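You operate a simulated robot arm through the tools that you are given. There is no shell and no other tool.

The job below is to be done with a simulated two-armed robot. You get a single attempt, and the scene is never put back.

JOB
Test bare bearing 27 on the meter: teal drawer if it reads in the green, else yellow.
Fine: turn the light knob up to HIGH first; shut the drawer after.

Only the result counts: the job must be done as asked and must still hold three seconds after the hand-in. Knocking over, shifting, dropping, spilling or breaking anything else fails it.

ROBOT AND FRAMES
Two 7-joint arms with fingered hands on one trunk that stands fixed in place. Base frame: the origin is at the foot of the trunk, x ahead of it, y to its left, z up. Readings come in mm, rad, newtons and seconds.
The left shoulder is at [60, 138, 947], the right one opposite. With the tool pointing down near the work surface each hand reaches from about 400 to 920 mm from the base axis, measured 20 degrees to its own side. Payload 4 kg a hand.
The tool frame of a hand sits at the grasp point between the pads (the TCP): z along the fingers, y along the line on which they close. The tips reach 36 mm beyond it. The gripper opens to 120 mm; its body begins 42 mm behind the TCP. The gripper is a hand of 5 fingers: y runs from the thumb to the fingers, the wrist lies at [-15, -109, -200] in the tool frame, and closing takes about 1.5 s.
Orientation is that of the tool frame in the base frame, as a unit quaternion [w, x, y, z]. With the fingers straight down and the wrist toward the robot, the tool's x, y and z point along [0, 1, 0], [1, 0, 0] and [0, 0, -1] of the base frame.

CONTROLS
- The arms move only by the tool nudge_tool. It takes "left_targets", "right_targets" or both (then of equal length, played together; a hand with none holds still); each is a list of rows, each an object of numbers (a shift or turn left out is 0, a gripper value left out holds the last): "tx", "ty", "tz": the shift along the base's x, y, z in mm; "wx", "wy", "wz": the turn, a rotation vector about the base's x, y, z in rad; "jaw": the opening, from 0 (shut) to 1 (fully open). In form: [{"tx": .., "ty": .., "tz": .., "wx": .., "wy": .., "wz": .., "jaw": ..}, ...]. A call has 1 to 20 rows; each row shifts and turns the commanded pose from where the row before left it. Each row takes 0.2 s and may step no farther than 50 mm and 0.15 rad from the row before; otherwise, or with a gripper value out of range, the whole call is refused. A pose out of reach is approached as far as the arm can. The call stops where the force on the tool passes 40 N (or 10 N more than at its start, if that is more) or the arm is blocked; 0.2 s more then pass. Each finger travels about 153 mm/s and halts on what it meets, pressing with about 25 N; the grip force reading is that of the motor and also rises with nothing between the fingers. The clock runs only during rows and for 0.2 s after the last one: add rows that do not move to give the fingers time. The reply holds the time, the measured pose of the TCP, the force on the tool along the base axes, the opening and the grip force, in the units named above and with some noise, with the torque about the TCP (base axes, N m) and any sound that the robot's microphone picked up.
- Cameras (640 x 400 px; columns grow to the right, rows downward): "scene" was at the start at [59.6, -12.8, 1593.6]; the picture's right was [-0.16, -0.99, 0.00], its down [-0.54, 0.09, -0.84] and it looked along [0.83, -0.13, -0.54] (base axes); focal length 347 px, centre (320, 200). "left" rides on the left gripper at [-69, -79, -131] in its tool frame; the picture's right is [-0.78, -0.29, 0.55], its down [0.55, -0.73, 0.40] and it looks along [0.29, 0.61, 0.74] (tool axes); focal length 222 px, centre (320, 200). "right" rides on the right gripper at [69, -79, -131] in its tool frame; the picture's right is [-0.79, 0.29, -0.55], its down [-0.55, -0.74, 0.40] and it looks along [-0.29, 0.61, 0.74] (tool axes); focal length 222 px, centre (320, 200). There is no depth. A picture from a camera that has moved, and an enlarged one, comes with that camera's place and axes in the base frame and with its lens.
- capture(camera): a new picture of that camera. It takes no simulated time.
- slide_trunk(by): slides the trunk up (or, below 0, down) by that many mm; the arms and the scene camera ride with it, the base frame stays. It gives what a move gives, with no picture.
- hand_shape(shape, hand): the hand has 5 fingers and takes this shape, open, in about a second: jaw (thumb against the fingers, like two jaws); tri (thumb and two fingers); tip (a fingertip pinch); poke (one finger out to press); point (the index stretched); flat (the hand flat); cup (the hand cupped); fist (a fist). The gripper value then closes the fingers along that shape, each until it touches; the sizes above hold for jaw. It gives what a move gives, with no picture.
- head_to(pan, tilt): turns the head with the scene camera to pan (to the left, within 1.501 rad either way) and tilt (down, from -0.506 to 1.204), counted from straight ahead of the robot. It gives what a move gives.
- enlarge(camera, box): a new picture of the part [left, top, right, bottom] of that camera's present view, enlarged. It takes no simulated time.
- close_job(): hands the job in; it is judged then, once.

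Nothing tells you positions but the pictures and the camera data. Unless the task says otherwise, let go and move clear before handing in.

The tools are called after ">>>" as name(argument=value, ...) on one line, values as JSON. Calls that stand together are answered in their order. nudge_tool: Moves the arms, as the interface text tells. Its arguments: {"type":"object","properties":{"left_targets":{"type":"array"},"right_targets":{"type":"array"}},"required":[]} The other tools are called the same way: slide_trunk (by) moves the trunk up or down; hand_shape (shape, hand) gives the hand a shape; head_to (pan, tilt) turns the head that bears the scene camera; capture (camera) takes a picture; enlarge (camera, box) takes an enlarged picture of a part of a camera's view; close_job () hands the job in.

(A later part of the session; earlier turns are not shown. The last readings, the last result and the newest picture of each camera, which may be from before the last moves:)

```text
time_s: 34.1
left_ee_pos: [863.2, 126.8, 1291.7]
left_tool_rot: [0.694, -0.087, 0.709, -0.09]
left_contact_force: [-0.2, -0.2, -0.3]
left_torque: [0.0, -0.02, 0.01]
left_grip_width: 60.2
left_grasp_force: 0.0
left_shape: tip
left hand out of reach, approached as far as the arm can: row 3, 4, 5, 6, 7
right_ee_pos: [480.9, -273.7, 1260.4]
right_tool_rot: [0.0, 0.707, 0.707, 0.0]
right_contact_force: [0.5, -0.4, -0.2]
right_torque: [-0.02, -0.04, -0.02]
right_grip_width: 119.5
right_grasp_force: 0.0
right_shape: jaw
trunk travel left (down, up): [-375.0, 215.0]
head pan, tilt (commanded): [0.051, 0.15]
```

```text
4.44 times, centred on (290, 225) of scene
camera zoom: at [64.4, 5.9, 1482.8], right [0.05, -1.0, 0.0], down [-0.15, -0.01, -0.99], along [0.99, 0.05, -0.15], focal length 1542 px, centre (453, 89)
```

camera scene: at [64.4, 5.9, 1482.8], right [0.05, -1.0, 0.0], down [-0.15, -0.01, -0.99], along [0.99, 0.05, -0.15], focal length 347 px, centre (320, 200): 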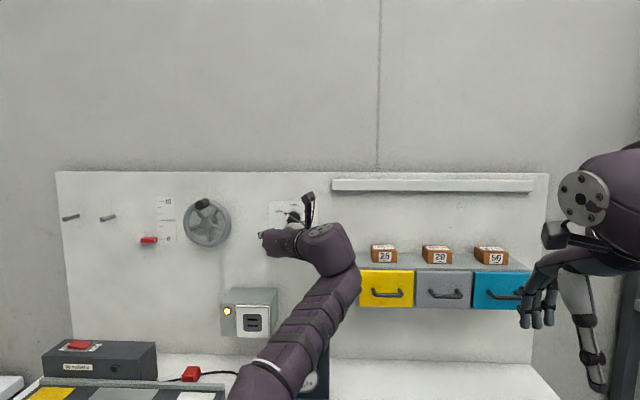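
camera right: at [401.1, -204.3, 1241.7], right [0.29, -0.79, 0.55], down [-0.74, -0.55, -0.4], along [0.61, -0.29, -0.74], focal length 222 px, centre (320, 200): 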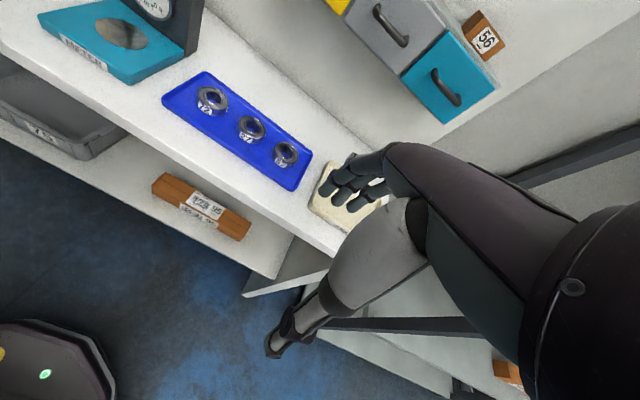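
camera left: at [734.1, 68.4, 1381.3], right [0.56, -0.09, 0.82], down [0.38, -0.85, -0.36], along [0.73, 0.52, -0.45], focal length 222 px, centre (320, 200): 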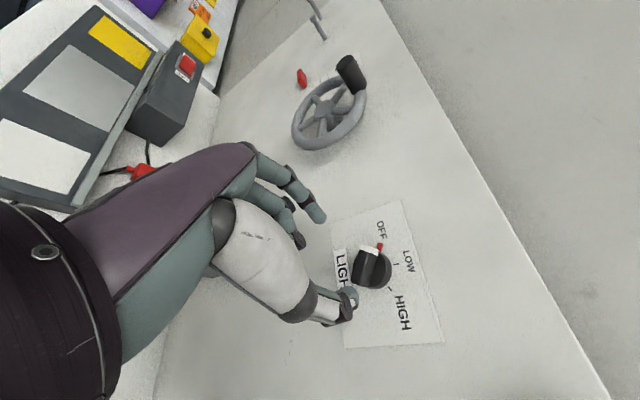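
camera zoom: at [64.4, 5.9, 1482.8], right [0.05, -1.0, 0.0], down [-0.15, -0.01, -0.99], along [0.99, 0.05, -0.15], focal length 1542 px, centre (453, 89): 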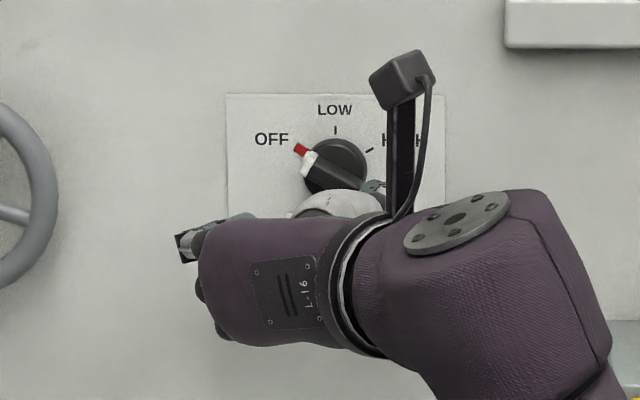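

The bar stands about 13 mm proud of its disc, and the index tip sits about 36 mm ahead of and 36 mm to the side of the TCP. I'll roll back to about 150°, where the wrist has room, and line the index up left of and below the pointer end.

>>> nudge_tool(left_targets=[{"tx": -10, "wx": 0.13}, {"tx": -10, "wx": 0.13}, {"wx": 0.13}, {"wx": 0.13}, {"wx": 0.13}, {"wx": 0.12}, {"tz": -6, "ty": -4}, {"tz": -6, "ty": -4}, {"tz": -6, "ty": -4}, {}])

>>> capture(camera="scene")

>>> capture(camera="left")

```text
time_s: 36.3
left_ee_pos: [844.2, 112.9, 1275.0]
left_tool_rot: [0.675, 0.179, 0.692, 0.182]
left_contact_force: [0.4, -0.3, 0.2]
left_torque: [0.0, -0.02, 0.02]
left_grip_width: 60.0
left_grasp_force: 0.1
left_shape: tip
right_ee_pos: [480.9, -274.1, 1260.6]
right_tool_rot: [0.0, 0.707, 0.707, -0.001]
right_contact_force: [0.4, 0.1, -0.4]
right_torque: [-0.05, 0.04, 0.0]
right_grip_width: 119.6
right_grasp_force: 0.0
right_shape: jaw
trunk travel left (down, up): [-375.0, 215.0]
head pan, tilt (commanded): [0.051, 0.15]
```

```text
taken
camera scene: at [64.3, 5.8, 1482.8], right [0.05, -1.0, 0.0], down [-0.15, -0.01, -0.99], along [0.99, 0.05, -0.15], focal length 347 px, centre (320, 200)
```

scene: 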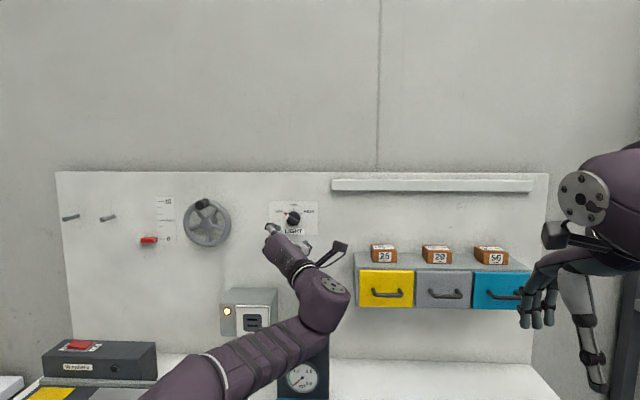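

```text
taken
camera left: at [715.3, 9.4, 1298.9], right [0.56, -0.64, 0.53], down [0.38, -0.36, -0.85], along [0.73, 0.68, 0.04], focal length 222 px, centre (320, 200)
```

left: 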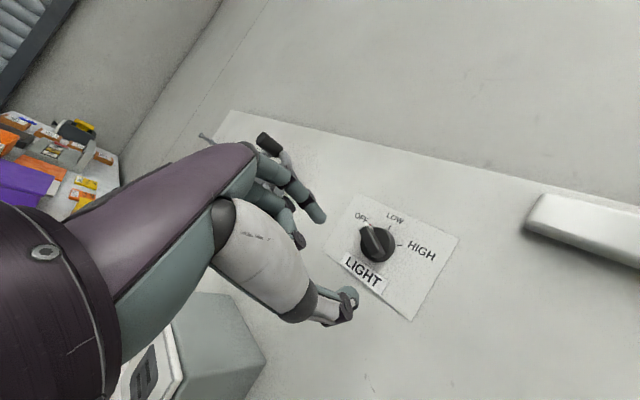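

The hand is within reach now at roll 150°, with the index tip estimated at (880, 144, 1293). I'll verify that in close-up.

>>> enlarge(camera="scene", box=[240, 185, 350, 265])

>>> enlarge(camera="left", box=[260, 160, 460, 340])

```text
5.00 times, centred on (295, 225) of scene
camera zoom: at [64.3, 5.8, 1482.8], right [0.05, -1.0, 0.0], down [-0.15, -0.01, -0.99], along [0.99, 0.05, -0.15], focal length 1734 px, centre (445, 75)
```

zoom: 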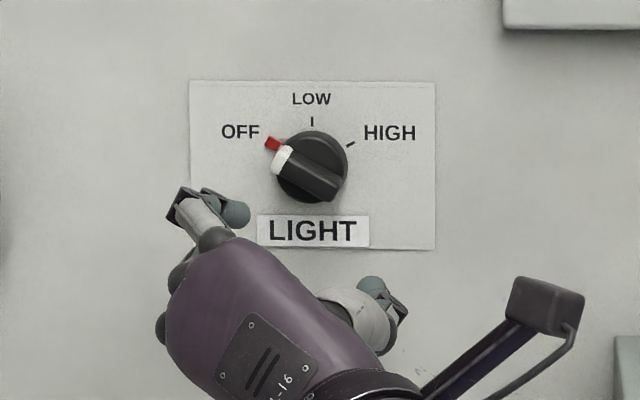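

```text
2.22 times, centred on (360, 250) of left
camera zoom: at [715.3, 9.4, 1298.9], right [0.56, -0.64, 0.53], down [0.38, -0.36, -0.85], along [0.73, 0.68, 0.04], focal length 494 px, centre (231, 89)
```

zoom: 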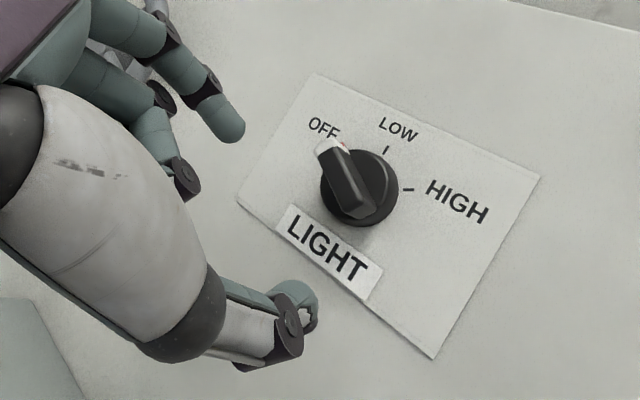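

The index tip checks out at about (878, 146, 1292), just left of the knob. I'll push it straight in to x≈940, beside the bar and clear of the panel.

>>> nudge_tool(left_targets=[{"tx": 20}, {"tx": 20}, {"tx": 12}, {"tx": 8}, {}])

>>> enlarge(camera="scene", box=[240, 185, 350, 265])

>>> enlarge(camera="left", box=[260, 160, 460, 340])

```text
time_s: 37.5
left_ee_pos: [906.0, 113.6, 1275.2]
left_tool_rot: [0.675, 0.179, 0.692, 0.183]
left_contact_force: [0.2, -0.9, 0.6]
left_torque: [0.0, -0.03, 0.04]
left_grip_width: 60.0
left_grasp_force: 0.1
left_shape: tip
right_ee_pos: [479.5, -273.7, 1260.6]
right_tool_rot: [0.0, 0.707, 0.707, 0.0]
right_contact_force: [-0.8, 0.1, -0.5]
right_torque: [-0.02, -0.01, 0.02]
right_grip_width: 119.9
right_grasp_force: 0.1
right_shape: jaw
trunk travel left (down, up): [-375.0, 215.0]
head pan, tilt (commanded): [0.051, 0.15]
```

```text
5.00 times, centred on (295, 225) of scene
camera zoom: at [64.2, 5.9, 1482.8], right [0.05, -1.0, 0.0], down [-0.15, -0.01, -0.99], along [0.99, 0.05, -0.15], focal length 1734 px, centre (445, 75)
```

zoom: 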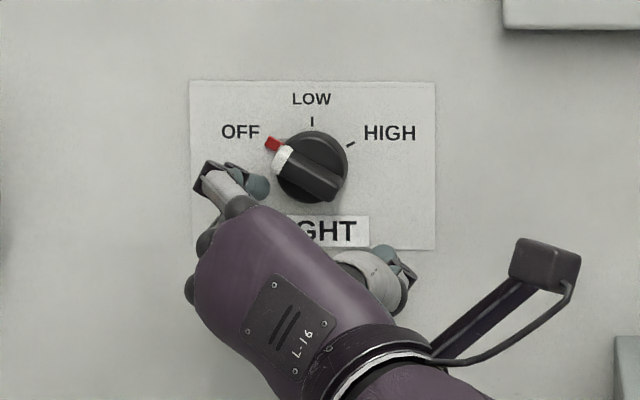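

```text
2.22 times, centred on (360, 250) of left
camera zoom: at [775.8, 9.1, 1298.9], right [0.56, -0.64, 0.53], down [0.38, -0.36, -0.85], along [0.73, 0.68, 0.04], focal length 494 px, centre (231, 89)
```

zoom: 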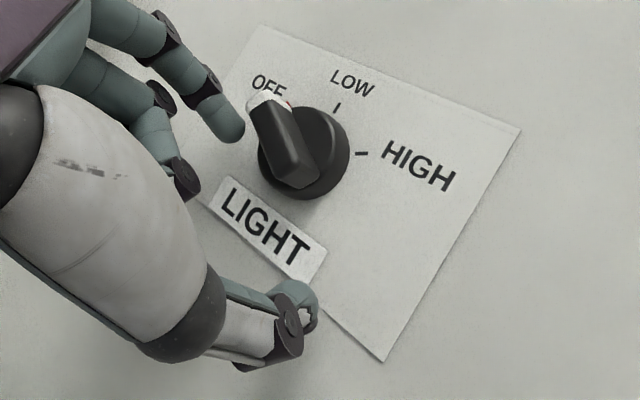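

The index tip is right beside the lower-left flat of the pointer, with no contact yet. I'll sweep it along the first half of the arc around the knob's centre.

>>> nudge_tool(left_targets=[{"ty": -5, "tz": 1}, {"ty": -4.8, "tz": 1.1}, {"ty": 0.6, "tz": 4.5}, {"ty": -0.6, "tz": 4.5}, {"ty": -1.7, "tz": 4.25}, {"ty": -2.8, "tz": 3.65}, {}])

>>> enlarge(camera="scene", box=[240, 185, 350, 265])

>>> enlarge(camera="left", box=[260, 160, 460, 340])

```text
time_s: 39.1
left_ee_pos: [902.4, 102.2, 1291.1]
left_tool_rot: [0.676, 0.178, 0.691, 0.181]
left_contact_force: [0.1, 0.3, -0.2]
left_torque: [-0.01, -0.01, 0.0]
left_grip_width: 60.4
left_grasp_force: 0.0
left_shape: tip
left hand out of reach, approached as far as the arm can: row 5, 6
right_ee_pos: [480.7, -274.0, 1259.3]
right_tool_rot: [0.0, 0.708, 0.706, 0.0]
right_contact_force: [-1.0, 0.6, -0.3]
right_torque: [-0.01, 0.0, 0.0]
right_grip_width: 119.6
right_grasp_force: 0.0
right_shape: jaw
trunk travel left (down, up): [-375.0, 215.0]
head pan, tilt (commanded): [0.051, 0.15]
```

```text
5.00 times, centred on (295, 225) of scene
camera zoom: at [64.4, 5.8, 1482.8], right [0.05, -1.0, 0.0], down [-0.15, -0.01, -0.99], along [0.99, 0.05, -0.15], focal length 1734 px, centre (445, 75)
```

zoom: 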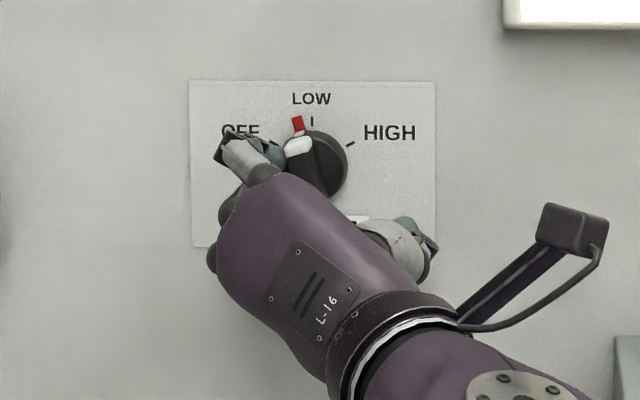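

```text
2.22 times, centred on (360, 250) of left
camera zoom: at [773.1, -2.1, 1314.7], right [0.56, -0.64, 0.53], down [0.38, -0.36, -0.85], along [0.73, 0.68, 0.04], focal length 494 px, centre (231, 89)
```

zoom: 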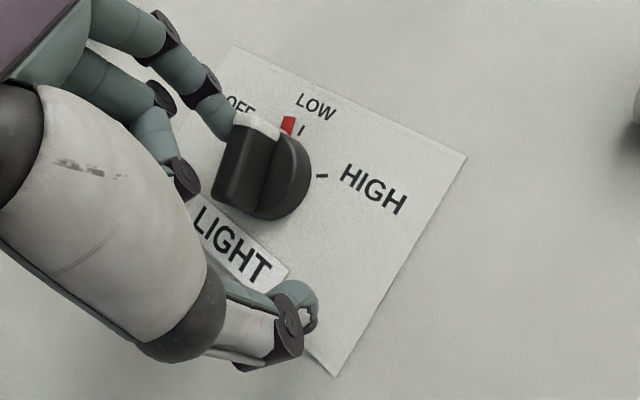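

The knob turned smoothly to about 110° and the lamp has come on. I'll finish the arc by rolling the hand clockwise, which also eases the wrist.

>>> nudge_tool(left_targets=[{"tx": 0.7, "ty": -0.8, "tz": -0.3, "wx": 0.105}, {"tx": 0.7, "ty": -1.0, "tz": -0.7, "wx": 0.105}, {"tx": 0.7, "ty": -1.0, "tz": -1.3, "wx": 0.105}, {"ty": -1.0, "tz": -1.8, "wx": 0.105}, {"ty": -0.7, "tz": -2.5, "wx": 0.105}, {}])

>>> enlarge(camera="scene", box=[240, 185, 350, 265])

>>> enlarge(camera="left", box=[260, 160, 460, 340])

```text
time_s: 40.5
left_ee_pos: [910.2, 102.1, 1282.9]
left_tool_rot: [0.63, 0.304, 0.644, 0.311]
left_contact_force: [-18.1, 3.5, 1.1]
left_torque: [-0.02, -0.64, 0.64]
left_grip_width: 64.7
left_grasp_force: 0.1
left_shape: tip
left hand out of reach, approached as far as the arm can: row 4, 5
right_ee_pos: [477.5, -274.3, 1261.1]
right_tool_rot: [0.0, 0.707, 0.707, 0.0]
right_contact_force: [0.5, 0.5, -0.1]
right_torque: [-0.02, -0.02, 0.0]
right_grip_width: 119.7
right_grasp_force: 0.0
right_shape: jaw
trunk travel left (down, up): [-375.0, 215.0]
head pan, tilt (commanded): [0.051, 0.15]
```

```text
5.00 times, centred on (295, 225) of scene
camera zoom: at [61.0, 6.7, 1483.0], right [0.05, -1.0, 0.0], down [-0.15, -0.01, -0.99], along [0.99, 0.05, -0.15], focal length 1734 px, centre (445, 75)
```

zoom: 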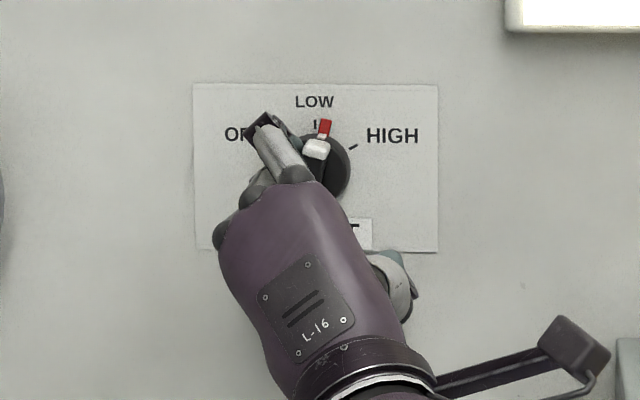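

```text
2.22 times, centred on (360, 250) of left
camera zoom: at [780.7, -3.6, 1266.4], right [0.57, -0.79, 0.25], down [0.39, -0.02, -0.92], along [0.73, 0.62, 0.29], focal length 494 px, centre (231, 89)
```

zoom: 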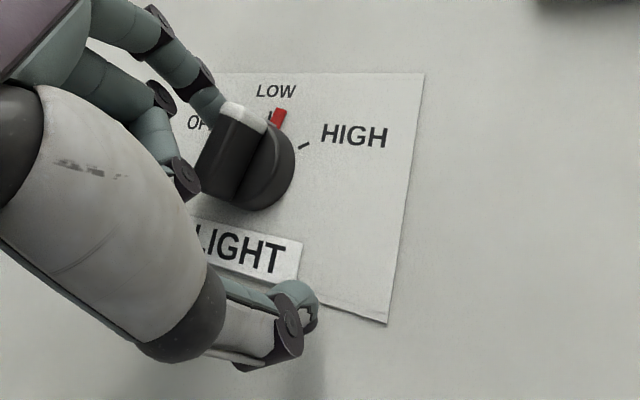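

The knob is at about 78°, but the wrist limit drifted the fingertip forward against the knob disc, giving 18 N in x. I'll back off, lower the trunk to free the wrist, and re-approach.

>>> nudge_tool(left_targets=[{"tx": -6}, {"tx": -15, "ty": 1}, {"tx": -20, "ty": 2}, {"tx": -20}, {}])

```text
time_s: 41.7
left_ee_pos: [910.5, 95.3, 1282.1]
left_tool_rot: [0.624, 0.314, 0.639, 0.321]
left_contact_force: [-20.0, 2.7, 4.4]
left_torque: [0.08, -0.92, 0.72]
left_grip_width: 68.5
left_grasp_force: 0.0
left_shape: tip
left hand out of reach, approached as far as the arm can: row 1, 2, 3, 4
right_ee_pos: [477.1, -274.3, 1261.6]
right_tool_rot: [0.001, 0.707, 0.707, 0.001]
right_contact_force: [0.5, -0.6, -0.1]
right_torque: [0.01, -0.01, 0.0]
right_grip_width: 119.5
right_grasp_force: 0.1
right_shape: jaw
trunk travel left (down, up): [-375.0, 215.0]
head pan, tilt (commanded): [0.051, 0.15]
```

Moving straight back is blocked by the joint limit. I'll flex the wrist, pitching down and yawing right, while retreating to free it.

>>> nudge_tool(left_targets=[{"tx": -12, "wy": 0.08, "wz": -0.06}, {"tx": -15, "wy": 0.08, "wz": -0.06}, {"tx": -20, "wy": 0.06, "wz": -0.05}, {"tx": -20}, {}])

>>> enlarge(camera="scene", box=[240, 185, 350, 265])

```text
time_s: 42.9
left_ee_pos: [916.9, 67.3, 1278.7]
left_tool_rot: [0.575, 0.401, 0.675, 0.229]
left_contact_force: [-25.5, 4.5, 1.5]
left_torque: [-0.1, -0.62, 0.65]
left_grip_width: 58.6
left_grasp_force: 0.1
left_shape: tip
left hand out of reach, approached as far as the arm can: row 1, 2, 3, 4
right_ee_pos: [476.2, -273.1, 1261.0]
right_tool_rot: [0.001, 0.707, 0.707, 0.002]
right_contact_force: [0.2, 0.3, -0.1]
right_torque: [-0.01, 0.0, -0.01]
right_grip_width: 119.7
right_grasp_force: 0.0
right_shape: jaw
trunk travel left (down, up): [-375.0, 215.0]
head pan, tilt (commanded): [0.051, 0.15]
```

```text
5.00 times, centred on (295, 225) of scene
camera zoom: at [60.1, 6.5, 1482.9], right [0.05, -1.0, 0.0], down [-0.15, -0.01, -0.99], along [0.99, 0.05, -0.15], focal length 1734 px, centre (445, 75)
```

zoom: 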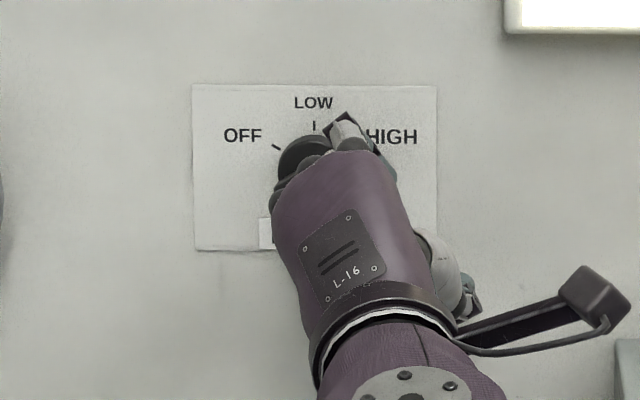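

The hand slid right and carried the knob along, and it is still pressing the panel lightly. I'll look at the whole arm before the next move.

>>> capture(camera="scene")

>>> enlarge(camera="left", box=[220, 140, 460, 340])

>>> capture(camera="right")

```text
taken
camera scene: at [60.1, 6.5, 1482.9], right [0.05, -1.0, 0.0], down [-0.15, -0.01, -0.99], along [0.99, 0.05, -0.15], focal length 347 px, centre (320, 200)
```

scene: 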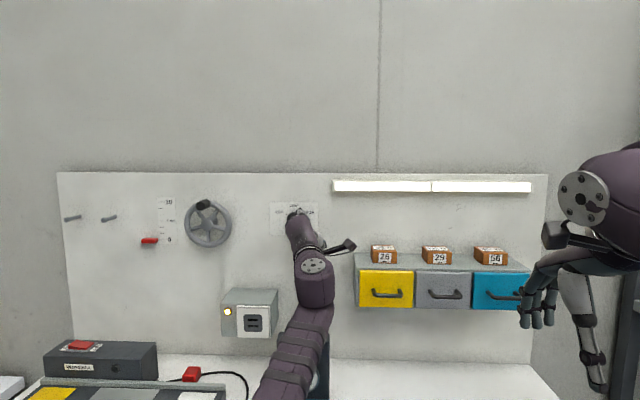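

```text
2.00 times, centred on (340, 240) of left
camera zoom: at [769.5, -14.2, 1290.0], right [0.46, -0.88, 0.11], down [0.17, -0.04, -0.98], along [0.87, 0.47, 0.13], focal length 444 px, centre (280, 120)
```

zoom: 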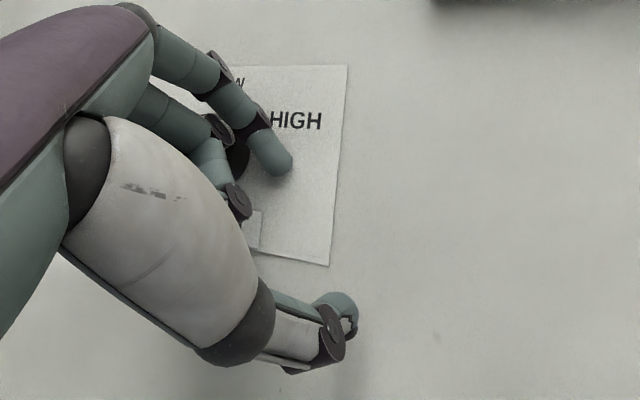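

```text
taken
camera right: at [397.3, -203.6, 1393.0], right [0.29, -0.78, 0.55], down [-0.73, -0.55, -0.4], along [0.61, -0.29, -0.73], focal length 222 px, centre (320, 200)
```

right: 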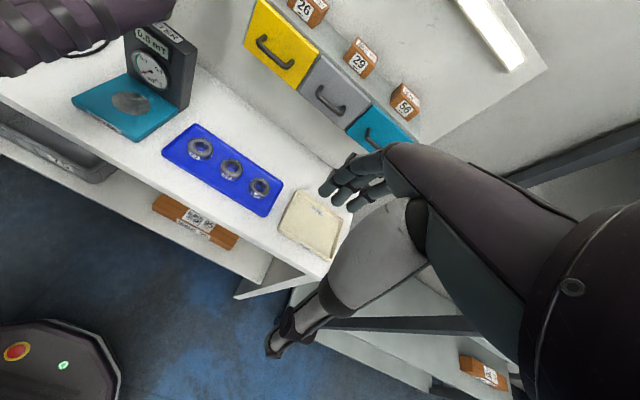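

The index tip has slid past the knob onto the panel face, and the lamp is brighter. I'll try easing back with the opposite wrist motion, reversing the flex, in small steps.

>>> nudge_tool(left_targets=[{"tx": -10, "wy": -0.08, "wz": 0.05}, {"tx": -10, "wy": -0.08, "wz": 0.05}, {}])

```text
time_s: 43.4
left_ee_pos: [921.5, 75.3, 1268.9]
left_tool_rot: [0.592, 0.387, 0.661, 0.252]
left_contact_force: [-29.2, -8.8, 9.0]
left_torque: [0.66, -0.69, 0.22]
left_grip_width: 56.0
left_grasp_force: 0.0
left_shape: tip
left hand out of reach, approached as far as the arm can: row 1, 2
right_ee_pos: [475.3, -274.5, 1260.7]
right_tool_rot: [0.002, 0.707, 0.707, 0.001]
right_contact_force: [-0.2, -0.6, -0.1]
right_torque: [0.02, 0.01, -0.01]
right_grip_width: 119.6
right_grasp_force: 0.1
right_shape: jaw
trunk travel left (down, up): [-375.0, 215.0]
head pan, tilt (commanded): [0.051, 0.15]
stopped in row 2 (left hand): the force on the tool passed its limit at 53 N (the readings are from after the stop); the commanded pose is now the measured one
```

The force rose because the arm still drifts forward. I'll combine rolling toward palm-down with pitching down, which is the posture that retracted freely before.

>>> nudge_tool(left_targets=[{"tx": -10, "wx": 0.1, "wy": 0.08}, {"tx": -10, "wx": 0.1, "wy": 0.08}, {}])

```text
time_s: 44.1
left_ee_pos: [918.1, 73.4, 1265.7]
left_tool_rot: [0.492, 0.459, 0.683, 0.284]
left_contact_force: [-22.2, 3.3, 2.2]
left_torque: [-0.03, -0.39, 0.31]
left_grip_width: 56.0
left_grasp_force: 0.1
left_shape: tip
left hand out of reach, approached as far as the arm can: row 1, 2
right_ee_pos: [478.0, -274.4, 1261.5]
right_tool_rot: [0.002, 0.707, 0.707, 0.001]
right_contact_force: [-0.9, -0.2, -0.3]
right_torque: [0.0, 0.0, 0.0]
right_grip_width: 119.8
right_grasp_force: 0.1
right_shape: jaw
trunk travel left (down, up): [-375.0, 215.0]
head pan, tilt (commanded): [0.051, 0.15]
```

That eased things: the force dropped and x went back slightly. I'll continue the same way.

>>> nudge_tool(left_targets=[{"tx": -10, "wx": 0.08, "wy": 0.12}, {"tx": -10, "wx": 0.08, "wy": 0.12}, {"tx": -10, "wx": 0.06, "wy": 0.12}, {}])

>>> capture(camera="scene")

```text
time_s: 45.1
left_ee_pos: [892.7, 58.9, 1265.7]
left_tool_rot: [0.331, 0.556, 0.712, 0.273]
left_contact_force: [-0.2, 0.8, 1.1]
left_torque: [0.0, 0.0, -0.05]
left_grip_width: 59.6
left_grasp_force: 0.1
left_shape: tip
left hand out of reach, approached as far as the arm can: row 3
right_ee_pos: [481.2, -274.2, 1260.8]
right_tool_rot: [0.0, 0.707, 0.707, 0.0]
right_contact_force: [0.5, 0.1, 0.4]
right_torque: [-0.01, 0.0, -0.04]
right_grip_width: 119.6
right_grasp_force: 0.1
right_shape: jaw
trunk travel left (down, up): [-375.0, 215.0]
head pan, tilt (commanded): [0.051, 0.15]
```

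```text
taken
camera scene: at [64.3, 6.2, 1482.8], right [0.05, -1.0, 0.0], down [-0.15, -0.01, -0.99], along [0.99, 0.05, -0.15], focal length 347 px, centre (320, 200)
```

scene: 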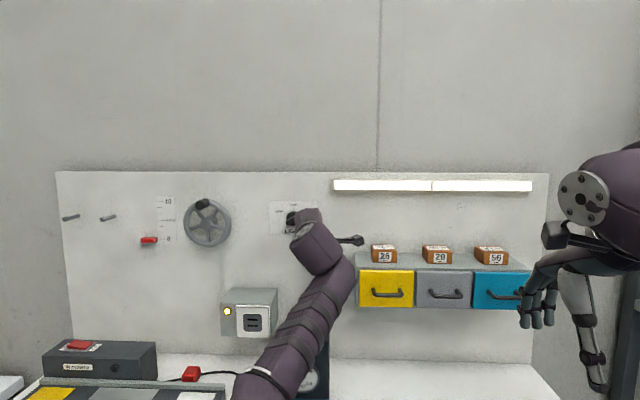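

Contact is gone and the hand points about 39° down. I'll retreat now and look at the knob.

>>> nudge_tool(left_targets=[{"tx": -25, "wy": 0.08}, {"tx": -30, "wy": 0.08}, {"tx": -30, "wy": 0.08}, {"tx": -30, "tz": -15}, {"tx": -30, "tz": -15}, {"tz": -20}, {}])

>>> capture(camera="scene")

>>> enlarge(camera="scene", box=[240, 185, 350, 265])

```text
time_s: 46.8
left_ee_pos: [826.1, 40.4, 1264.8]
left_tool_rot: [0.244, 0.584, 0.746, 0.205]
left_contact_force: [-0.6, -0.1, 0.1]
left_torque: [0.01, 0.0, 0.0]
left_grip_width: 60.0
left_grasp_force: 0.0
left_shape: tip
left hand out of reach, approached as far as the arm can: row 2, 3, 4, 5, 6
right_ee_pos: [480.5, -274.3, 1259.5]
right_tool_rot: [0.0, 0.707, 0.707, 0.0]
right_contact_force: [-0.1, 0.0, 0.3]
right_torque: [0.0, -0.01, 0.0]
right_grip_width: 119.9
right_grasp_force: 0.1
right_shape: jaw
trunk travel left (down, up): [-375.0, 215.0]
head pan, tilt (commanded): [0.051, 0.15]
```

```text
taken
camera scene: at [64.3, 5.8, 1482.8], right [0.05, -1.0, 0.0], down [-0.15, -0.01, -0.99], along [0.99, 0.05, -0.15], focal length 347 px, centre (320, 200)
```

scene: 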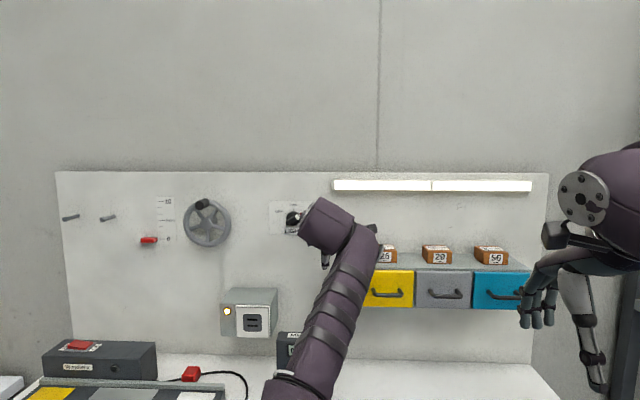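

```text
5.00 times, centred on (295, 225) of scene
camera zoom: at [64.3, 5.8, 1482.8], right [0.05, -1.0, 0.0], down [-0.15, -0.01, -0.99], along [0.99, 0.05, -0.15], focal length 1734 px, centre (445, 75)
```

zoom: 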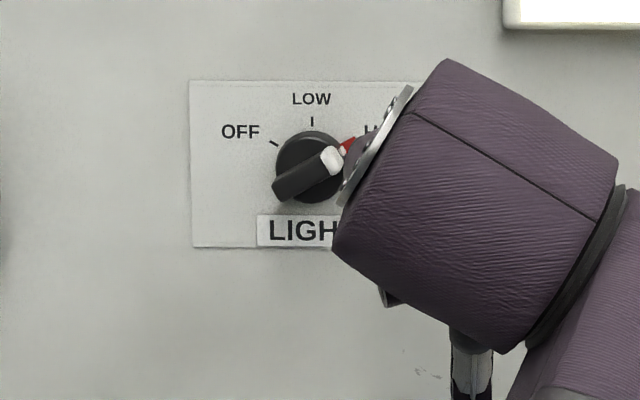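

The knob now points to HIGH and both lamp segments are lit. I'll bring the left hand back to a plain tool-down posture, away from the panel and the boxes.

>>> nudge_tool(left_targets=[{"tx": -20, "ty": 10, "tz": 10, "wy": 0.13}, {"tx": -25, "ty": 15, "tz": 10, "wy": 0.13}, {"tx": -25, "ty": 15, "tz": 10, "wy": 0.13}, {"tx": -25, "ty": 15, "tz": 10, "wy": 0.13, "wz": -0.1}, {"tx": -25, "ty": 15, "wy": 0.1, "wz": -0.1}, {"tx": -25, "ty": 15, "wz": -0.1}, {}])

>>> capture(camera="scene")

```text
refused: row 4 steps farther than a row can; nothing moved
```

```text
taken
camera scene: at [64.3, 5.8, 1482.8], right [0.05, -1.0, 0.0], down [-0.15, -0.01, -0.99], along [0.99, 0.05, -0.15], focal length 347 px, centre (320, 200)
```

scene: 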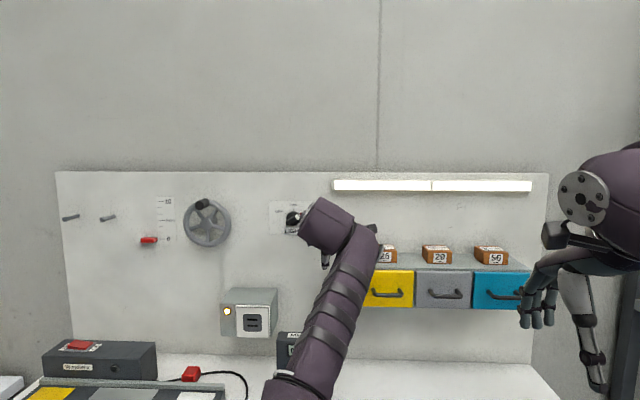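

One row's combined turn was over the limit, so nothing moved. I'll resend the retreat with smaller turns; the knob still reads HIGH.

>>> nudge_tool(left_targets=[{"tx": -20, "ty": 10, "tz": 10, "wy": 0.13}, {"tx": -25, "ty": 15, "tz": 10, "wy": 0.13}, {"tx": -25, "ty": 15, "tz": 10, "wy": 0.13}, {"tx": -25, "ty": 15, "tz": 10, "wy": 0.1, "wz": -0.08}, {"tx": -25, "ty": 15, "wy": 0.1, "wz": -0.08}, {"tx": -25, "ty": 15, "wz": -0.1}, {}])

>>> capture(camera="scene")

```text
time_s: 48.4
left_ee_pos: [655.4, 127.1, 1277.0]
left_tool_rot: [0.024, 0.715, 0.698, 0.018]
left_contact_force: [0.0, -0.1, 0.3]
left_torque: [0.0, -0.01, 0.0]
left_grip_width: 60.0
left_grasp_force: 0.0
left_shape: tip
left hand out of reach, approached as far as the arm can: row 1, 2, 3, 4
right_ee_pos: [479.4, -275.0, 1259.7]
right_tool_rot: [0.0, 0.708, 0.707, -0.001]
right_contact_force: [0.8, -0.1, 0.5]
right_torque: [0.01, -0.01, -0.03]
right_grip_width: 119.7
right_grasp_force: 0.1
right_shape: jaw
trunk travel left (down, up): [-375.0, 215.0]
head pan, tilt (commanded): [0.051, 0.15]
```

```text
taken
camera scene: at [64.7, 5.5, 1482.7], right [0.05, -1.0, 0.0], down [-0.15, -0.01, -0.99], along [0.99, 0.05, -0.15], focal length 347 px, centre (320, 200)
```

scene: 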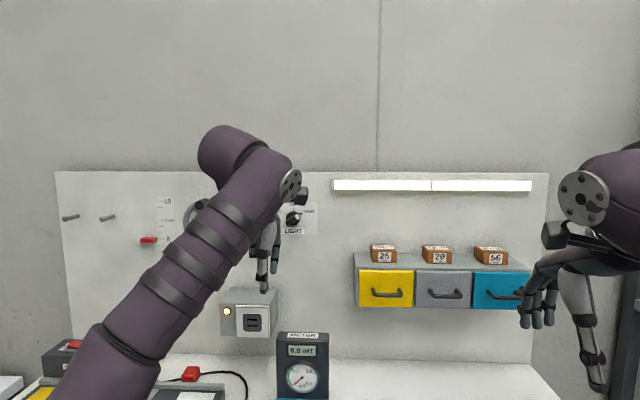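

The knob is at HIGH and the left hand is tool-down and free. I'll park the left arm out to the left and switch the right hand to the tri shape for the bearing.

>>> nudge_tool(left_targets=[{"tx": -30, "ty": 30, "tz": 5}, {"tx": -30, "ty": 30, "tz": 5}, {"tx": -30, "ty": 30, "tz": 5}, {"tx": -30, "ty": 30, "tz": 5}, {"tx": -30, "ty": 30}, {"tx": -20, "ty": 20}, {}])

>>> hand_shape(hand="right", shape="tri")

>>> head_to(pan=-0.1, tilt=0.5)

>>> capture(camera="scene")

>>> capture(camera="right")

```text
time_s: 50.0
left_ee_pos: [484.0, 297.3, 1295.5]
left_tool_rot: [0.025, 0.715, 0.698, 0.017]
left_contact_force: [-0.4, -0.4, -0.3]
left_torque: [0.01, 0.03, 0.01]
left_grip_width: 59.8
left_grasp_force: 0.2
left_shape: tip
right_ee_pos: [480.3, -275.2, 1258.9]
right_tool_rot: [0.0, 0.707, 0.707, -0.001]
right_contact_force: [0.2, 0.3, 0.0]
right_torque: [-0.03, 0.01, 0.0]
right_grip_width: 119.6
right_grasp_force: 0.0
right_shape: jaw
trunk travel left (down, up): [-375.0, 215.0]
head pan, tilt (commanded): [0.051, 0.15]
```

```text
time_s: 50.9
left_ee_pos: [484.7, 297.0, 1296.7]
left_tool_rot: [0.024, 0.715, 0.698, 0.017]
left_contact_force: [-0.2, -0.3, 0.4]
left_torque: [0.0, -0.02, -0.01]
left_grip_width: 60.1
left_grasp_force: 0.1
left_shape: tip
right_ee_pos: [480.9, -274.4, 1260.2]
right_tool_rot: [0.001, 0.707, 0.707, 0.0]
right_contact_force: [0.1, -0.3, -0.6]
right_torque: [0.04, -0.02, 0.03]
right_grip_width: 120.0
right_grasp_force: 0.0
right_shape: tri
trunk travel left (down, up): [-375.0, 215.0]
head pan, tilt (commanded): [0.051, 0.15]
```

```text
time_s: 51.7
left_ee_pos: [485.3, 297.0, 1297.0]
left_tool_rot: [0.024, 0.715, 0.699, 0.017]
left_contact_force: [0.2, -0.5, 0.1]
left_torque: [-0.01, 0.02, -0.03]
left_grip_width: 60.1
left_grasp_force: 0.0
left_shape: tip
right_ee_pos: [480.7, -274.0, 1259.0]
right_tool_rot: [0.0, 0.707, 0.707, -0.001]
right_contact_force: [-0.1, 0.2, -0.7]
right_torque: [0.02, 0.02, 0.02]
right_grip_width: 119.8
right_grasp_force: 0.1
right_shape: tri
trunk travel left (down, up): [-375.0, 215.0]
head pan, tilt (commanded): [-0.099, 0.499]
```

```text
taken
camera scene: at [62.2, -7.8, 1450.5], right [-0.1, -0.99, 0.0], down [-0.48, 0.05, -0.88], along [0.87, -0.09, -0.48], focal length 347 px, centre (320, 200)
```

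scene: 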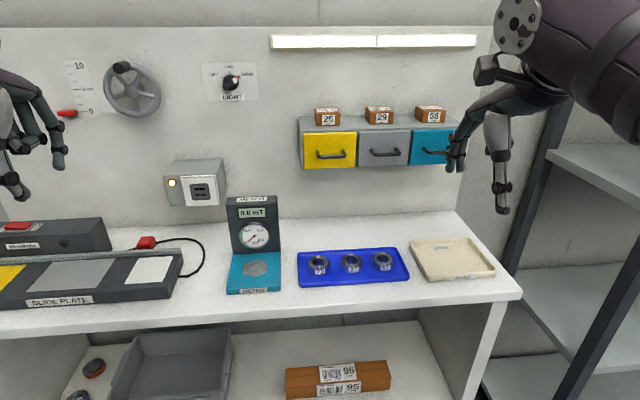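

```text
taken
camera right: at [401.1, -204.2, 1391.7], right [0.29, -0.79, 0.55], down [-0.74, -0.55, -0.4], along [0.61, -0.29, -0.74], focal length 222 px, centre (320, 200)
```

right: 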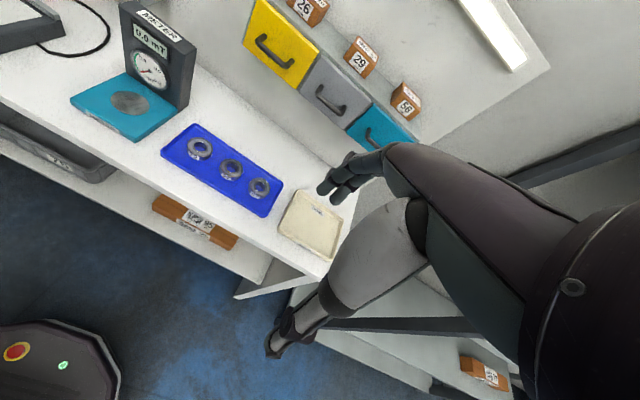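

The light is bright now and both hands are clear. I'll zoom in on the bearings, meter and knob from this pose to refine the numbers.

>>> enlarge(camera="scene", box=[290, 235, 420, 295])

>>> enlarge(camera="scene", box=[210, 185, 310, 305])

>>> enlarge(camera="scene", box=[195, 50, 275, 110])

>>> enlarge(camera="right", box=[150, 110, 300, 220])

```text
4.92 times, centred on (355, 265) of scene
camera zoom: at [62.2, -7.8, 1450.5], right [-0.1, -0.99, 0.0], down [-0.48, 0.05, -0.88], along [0.87, -0.09, -0.48], focal length 1708 px, centre (148, -120)
```

zoom: 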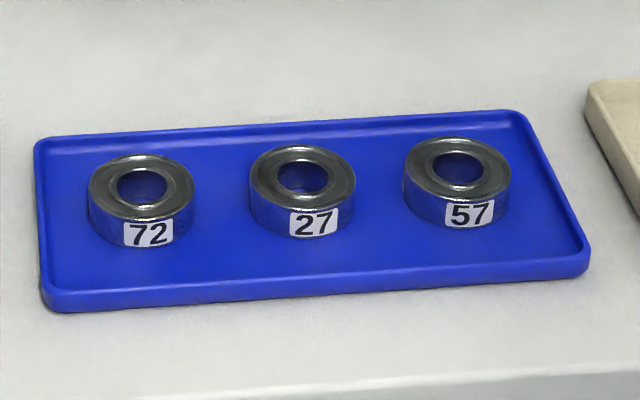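

```text
3.33 times, centred on (260, 245) of scene
camera zoom: at [62.2, -7.8, 1450.5], right [-0.1, -0.99, 0.0], down [-0.48, 0.05, -0.88], along [0.87, -0.09, -0.48], focal length 1156 px, centre (520, 50)
```

zoom: 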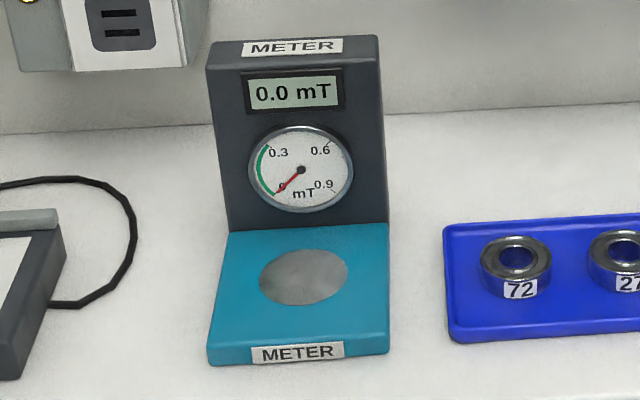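

```text
6.67 times, centred on (235, 80) of scene
camera zoom: at [62.2, -7.8, 1450.5], right [-0.1, -0.99, 0.0], down [-0.48, 0.05, -0.88], along [0.87, -0.09, -0.48], focal length 2313 px, centre (887, 1000)
```

zoom: 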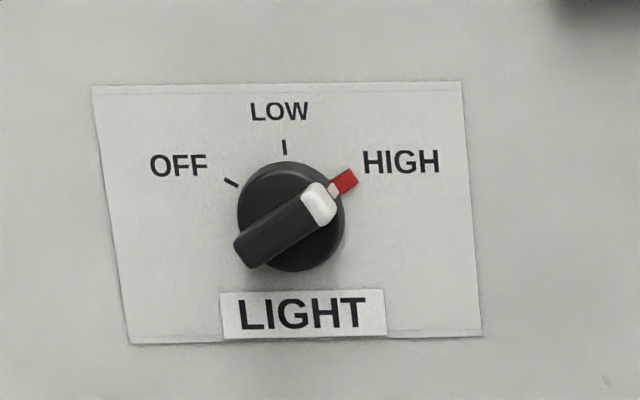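

```text
3.64 times, centred on (225, 165) of right
camera zoom: at [401.1, -204.2, 1391.7], right [0.29, -0.79, 0.55], down [-0.74, -0.55, -0.4], along [0.61, -0.29, -0.74], focal length 808 px, centre (666, 327)
```

zoom: 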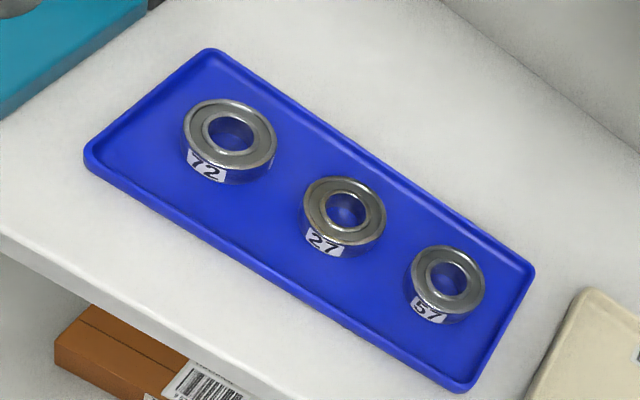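

The knob reads HIGH and the meter 0.0 mT. Bearing 27 centres at about (711, -148.5) with its top at z≈926, and the meter pad at (718, 81.5, 916). I'll check where the right hand's tri fingers sit.

>>> enlarge(camera="right", box=[220, 120, 440, 370])

>>> enlarge(camera="scene", box=[420, 40, 560, 230])

```text
1.60 times, centred on (330, 245) of right
camera zoom: at [401.1, -204.2, 1391.7], right [0.29, -0.79, 0.55], down [-0.74, -0.55, -0.4], along [0.61, -0.29, -0.74], focal length 355 px, centre (304, 128)
```

zoom: 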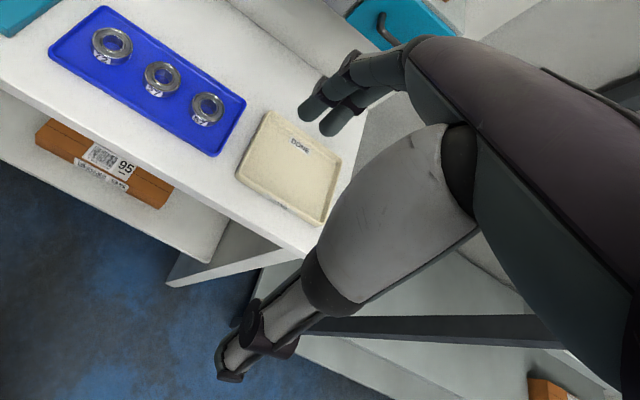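

```text
2.11 times, centred on (490, 135) of scene
camera zoom: at [62.2, -7.8, 1450.5], right [-0.1, -0.99, 0.0], down [-0.48, 0.05, -0.88], along [0.87, -0.09, -0.48], focal length 730 px, centre (-38, 337)
```

zoom: 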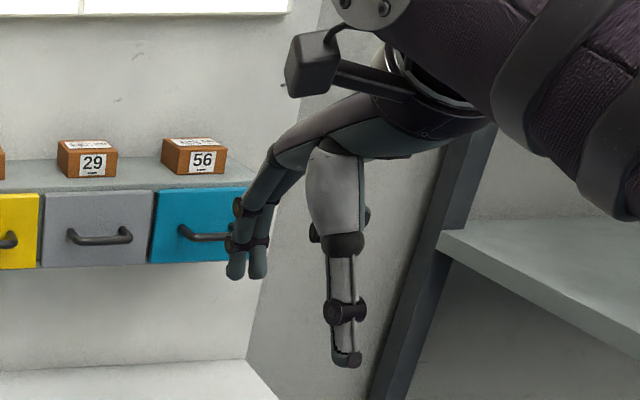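

In the tri shape the index sits on the TCP line and the middle about 20 mm to its right. I'll yaw the right hand 45° so the fingers fit diagonally between tray rim and neighbours, and bring it above bearing 27.

>>> nudge_tool(right_targets=[{"tx": 20, "ty": 12, "tz": -35, "wz": 0.131, "jaw": 0.58}, {"tx": 20, "ty": 14, "tz": -35, "wz": 0.131}, {"tx": 20, "ty": 14, "tz": -35, "wz": 0.131}, {"tx": 20, "ty": 14, "tz": -35, "wz": 0.131}, {"tx": 20, "ty": 14, "tz": -35, "wz": 0.131}, {"tx": 20, "ty": 14, "tz": -30, "wz": 0.131}, {"tx": 35, "ty": 17, "tz": -20}, {"tx": 35, "ty": 17, "tz": -17}, {"tx": 34, "ty": 16, "tz": -17}, {}])

>>> capture(camera="scene")

>>> capture(camera="right")

```text
time_s: 53.9
left_ee_pos: [483.0, 297.2, 1298.2]
left_tool_rot: [0.025, 0.715, 0.699, 0.018]
left_contact_force: [0.0, 0.4, -0.3]
left_torque: [-0.01, -0.05, 0.05]
left_grip_width: 60.2
left_grasp_force: 0.2
left_shape: tip
right_ee_pos: [704.9, -141.2, 1000.5]
right_tool_rot: [0.0, 0.383, 0.924, 0.0]
right_contact_force: [-0.5, 0.5, 0.1]
right_torque: [-0.02, 0.01, 0.01]
right_grip_width: 69.8
right_grasp_force: 0.1
right_shape: tri
trunk travel left (down, up): [-375.0, 215.0]
head pan, tilt (commanded): [-0.099, 0.499]
```

```text
taken
camera scene: at [61.9, -7.9, 1450.4], right [-0.1, -0.99, 0.0], down [-0.48, 0.05, -0.88], along [0.87, -0.09, -0.48], focal length 347 px, centre (320, 200)
```

scene: 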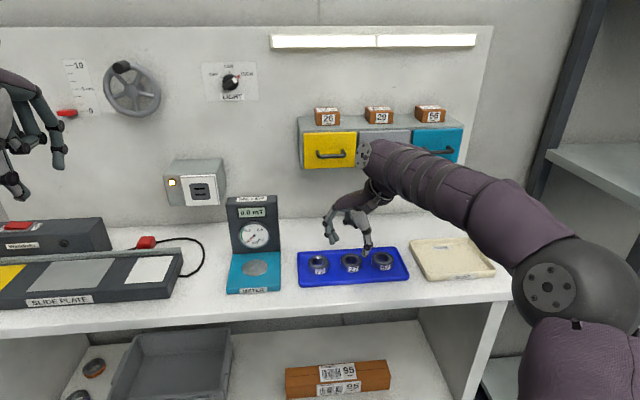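

```text
taken
camera right: at [600.3, -147.8, 1131.9], right [0.76, -0.35, 0.55], down [-0.13, -0.91, -0.4], along [0.64, 0.23, -0.74], focal length 222 px, centre (320, 200)
```

right: 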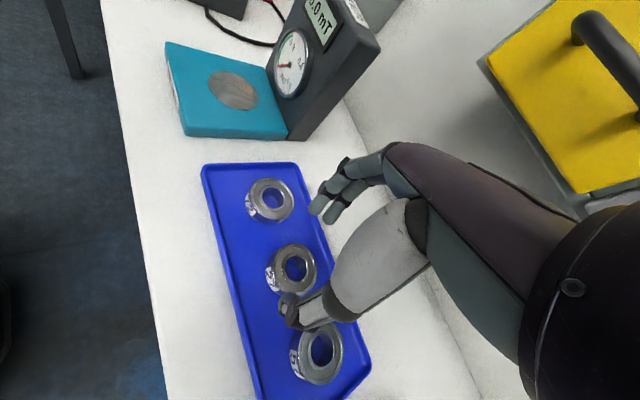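

The hand is above the bearing at z=1000. I'll look closely before lowering.

>>> enlarge(camera="scene", box=[290, 190, 420, 290])

>>> enlarge(camera="right", box=[220, 160, 380, 380])

```text
4.00 times, centred on (355, 240) of scene
camera zoom: at [61.9, -7.9, 1450.4], right [-0.1, -0.99, 0.0], down [-0.48, 0.05, -0.88], along [0.87, -0.09, -0.48], focal length 1388 px, centre (180, 40)
```

zoom: 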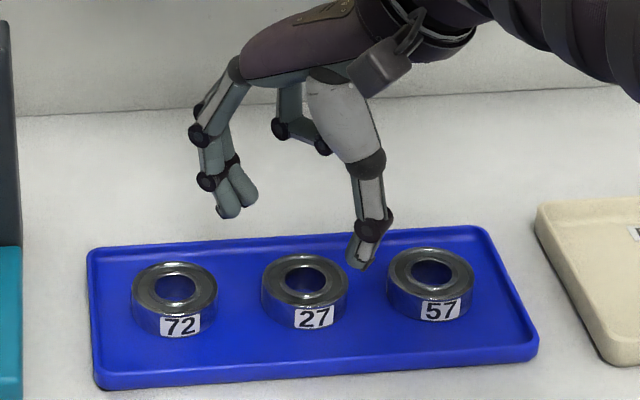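

```text
1.82 times, centred on (300, 270) of right
camera zoom: at [600.3, -147.8, 1131.9], right [0.76, -0.35, 0.55], down [-0.13, -0.91, -0.4], along [0.64, 0.23, -0.74], focal length 404 px, centre (356, 73)
```

zoom: 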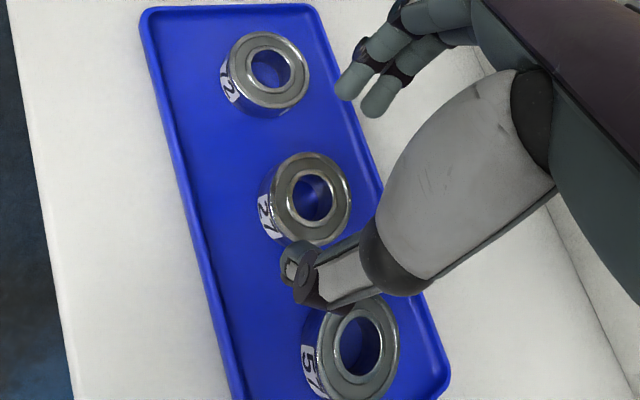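

The fingertips average about 4 mm toward the finger side, so I'll shift the TCP to (707, -150), narrow the opening to about 62 mm, and lower to z≈951.

>>> nudge_tool(right_targets=[{"tx": 1.9, "ty": -8.7, "jaw": 0.517}, {}, {"tz": -15}, {"tz": -14}, {"tz": -12}, {"tz": -8}, {}])

>>> enlarge(camera="scene", box=[290, 190, 420, 290])

>>> enlarge(camera="right", box=[220, 160, 380, 380])

```text
time_s: 55.5
left_ee_pos: [484.2, 296.5, 1296.7]
left_tool_rot: [0.024, 0.715, 0.698, 0.017]
left_contact_force: [0.1, -0.4, 0.1]
left_torque: [-0.01, 0.02, -0.02]
left_grip_width: 60.1
left_grasp_force: 0.1
left_shape: tip
right_ee_pos: [706.6, -151.2, 952.3]
right_tool_rot: [0.0, 0.383, 0.924, 0.0]
right_contact_force: [0.1, 0.6, 0.4]
right_torque: [0.03, 0.03, 0.01]
right_grip_width: 62.7
right_grasp_force: 0.1
right_shape: tri
trunk travel left (down, up): [-375.0, 215.0]
head pan, tilt (commanded): [-0.099, 0.499]
```

```text
4.00 times, centred on (355, 240) of scene
camera zoom: at [62.2, -7.8, 1450.4], right [-0.1, -0.99, 0.0], down [-0.48, 0.05, -0.88], along [0.87, -0.09, -0.48], focal length 1388 px, centre (180, 40)
```

zoom: 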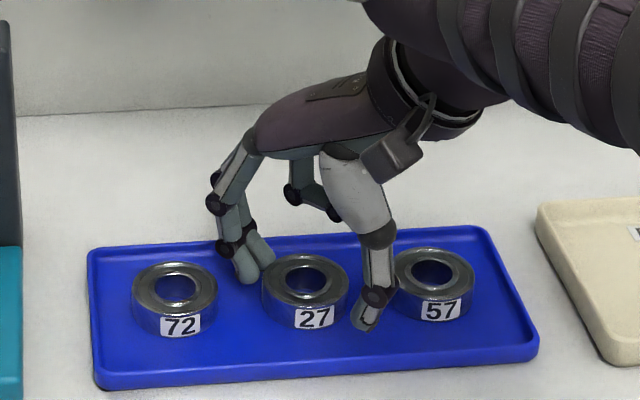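

```text
1.82 times, centred on (300, 270) of right
camera zoom: at [601.5, -157.2, 1083.5], right [0.76, -0.35, 0.55], down [-0.13, -0.91, -0.4], along [0.64, 0.23, -0.74], focal length 404 px, centre (356, 73)
```

zoom: 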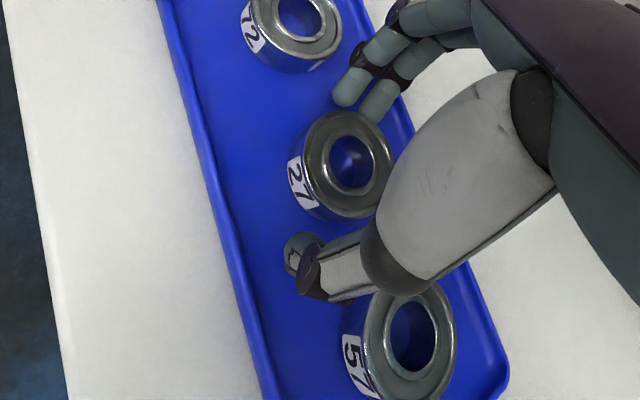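

The thumb and two fingers straddle bearing 27 with clearance on all sides. I'll close gently.

>>> nudge_tool(right_targets=[{"jaw": 0.45}, {"jaw": 0.42}, {"jaw": 0.39}, {"jaw": 0.36}, {"jaw": 0.3}, {"jaw": 0.25}, {}, {}])

>>> enlarge(camera="scene", box=[290, 190, 420, 290])

>>> enlarge(camera="right", box=[220, 160, 380, 380])

```text
time_s: 57.3
left_ee_pos: [485.4, 298.0, 1297.4]
left_tool_rot: [0.025, 0.715, 0.698, 0.017]
left_contact_force: [-0.2, -0.6, 0.4]
left_torque: [0.0, 0.03, 0.01]
left_grip_width: 59.9
left_grasp_force: 0.0
left_shape: tip
right_ee_pos: [706.3, -151.0, 951.6]
right_tool_rot: [0.0, 0.383, 0.924, -0.001]
right_contact_force: [0.2, 0.6, 0.1]
right_torque: [-0.01, 0.01, -0.03]
right_grip_width: 41.9
right_grasp_force: 24.7
right_shape: tri
trunk travel left (down, up): [-375.0, 215.0]
head pan, tilt (commanded): [-0.099, 0.499]
```

```text
4.00 times, centred on (355, 240) of scene
camera zoom: at [62.3, -7.9, 1450.4], right [-0.1, -0.99, 0.0], down [-0.48, 0.05, -0.88], along [0.87, -0.09, -0.48], focal length 1388 px, centre (180, 40)
```

zoom: 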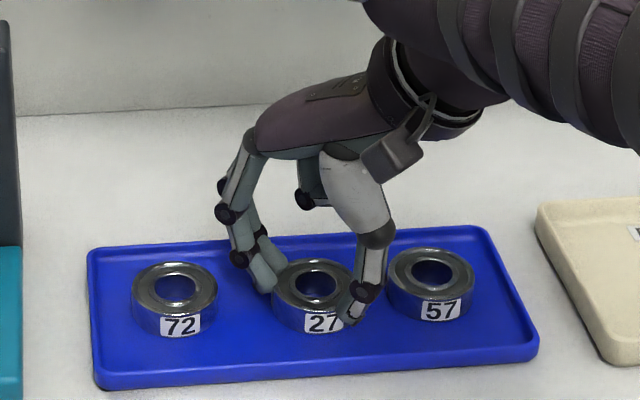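

```text
1.82 times, centred on (300, 270) of right
camera zoom: at [601.5, -157.4, 1083.6], right [0.76, -0.35, 0.55], down [-0.13, -0.91, -0.4], along [0.64, 0.23, -0.74], focal length 404 px, centre (356, 73)
```

zoom: 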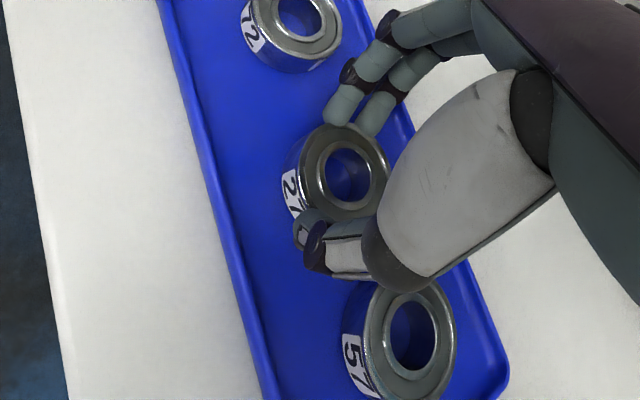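

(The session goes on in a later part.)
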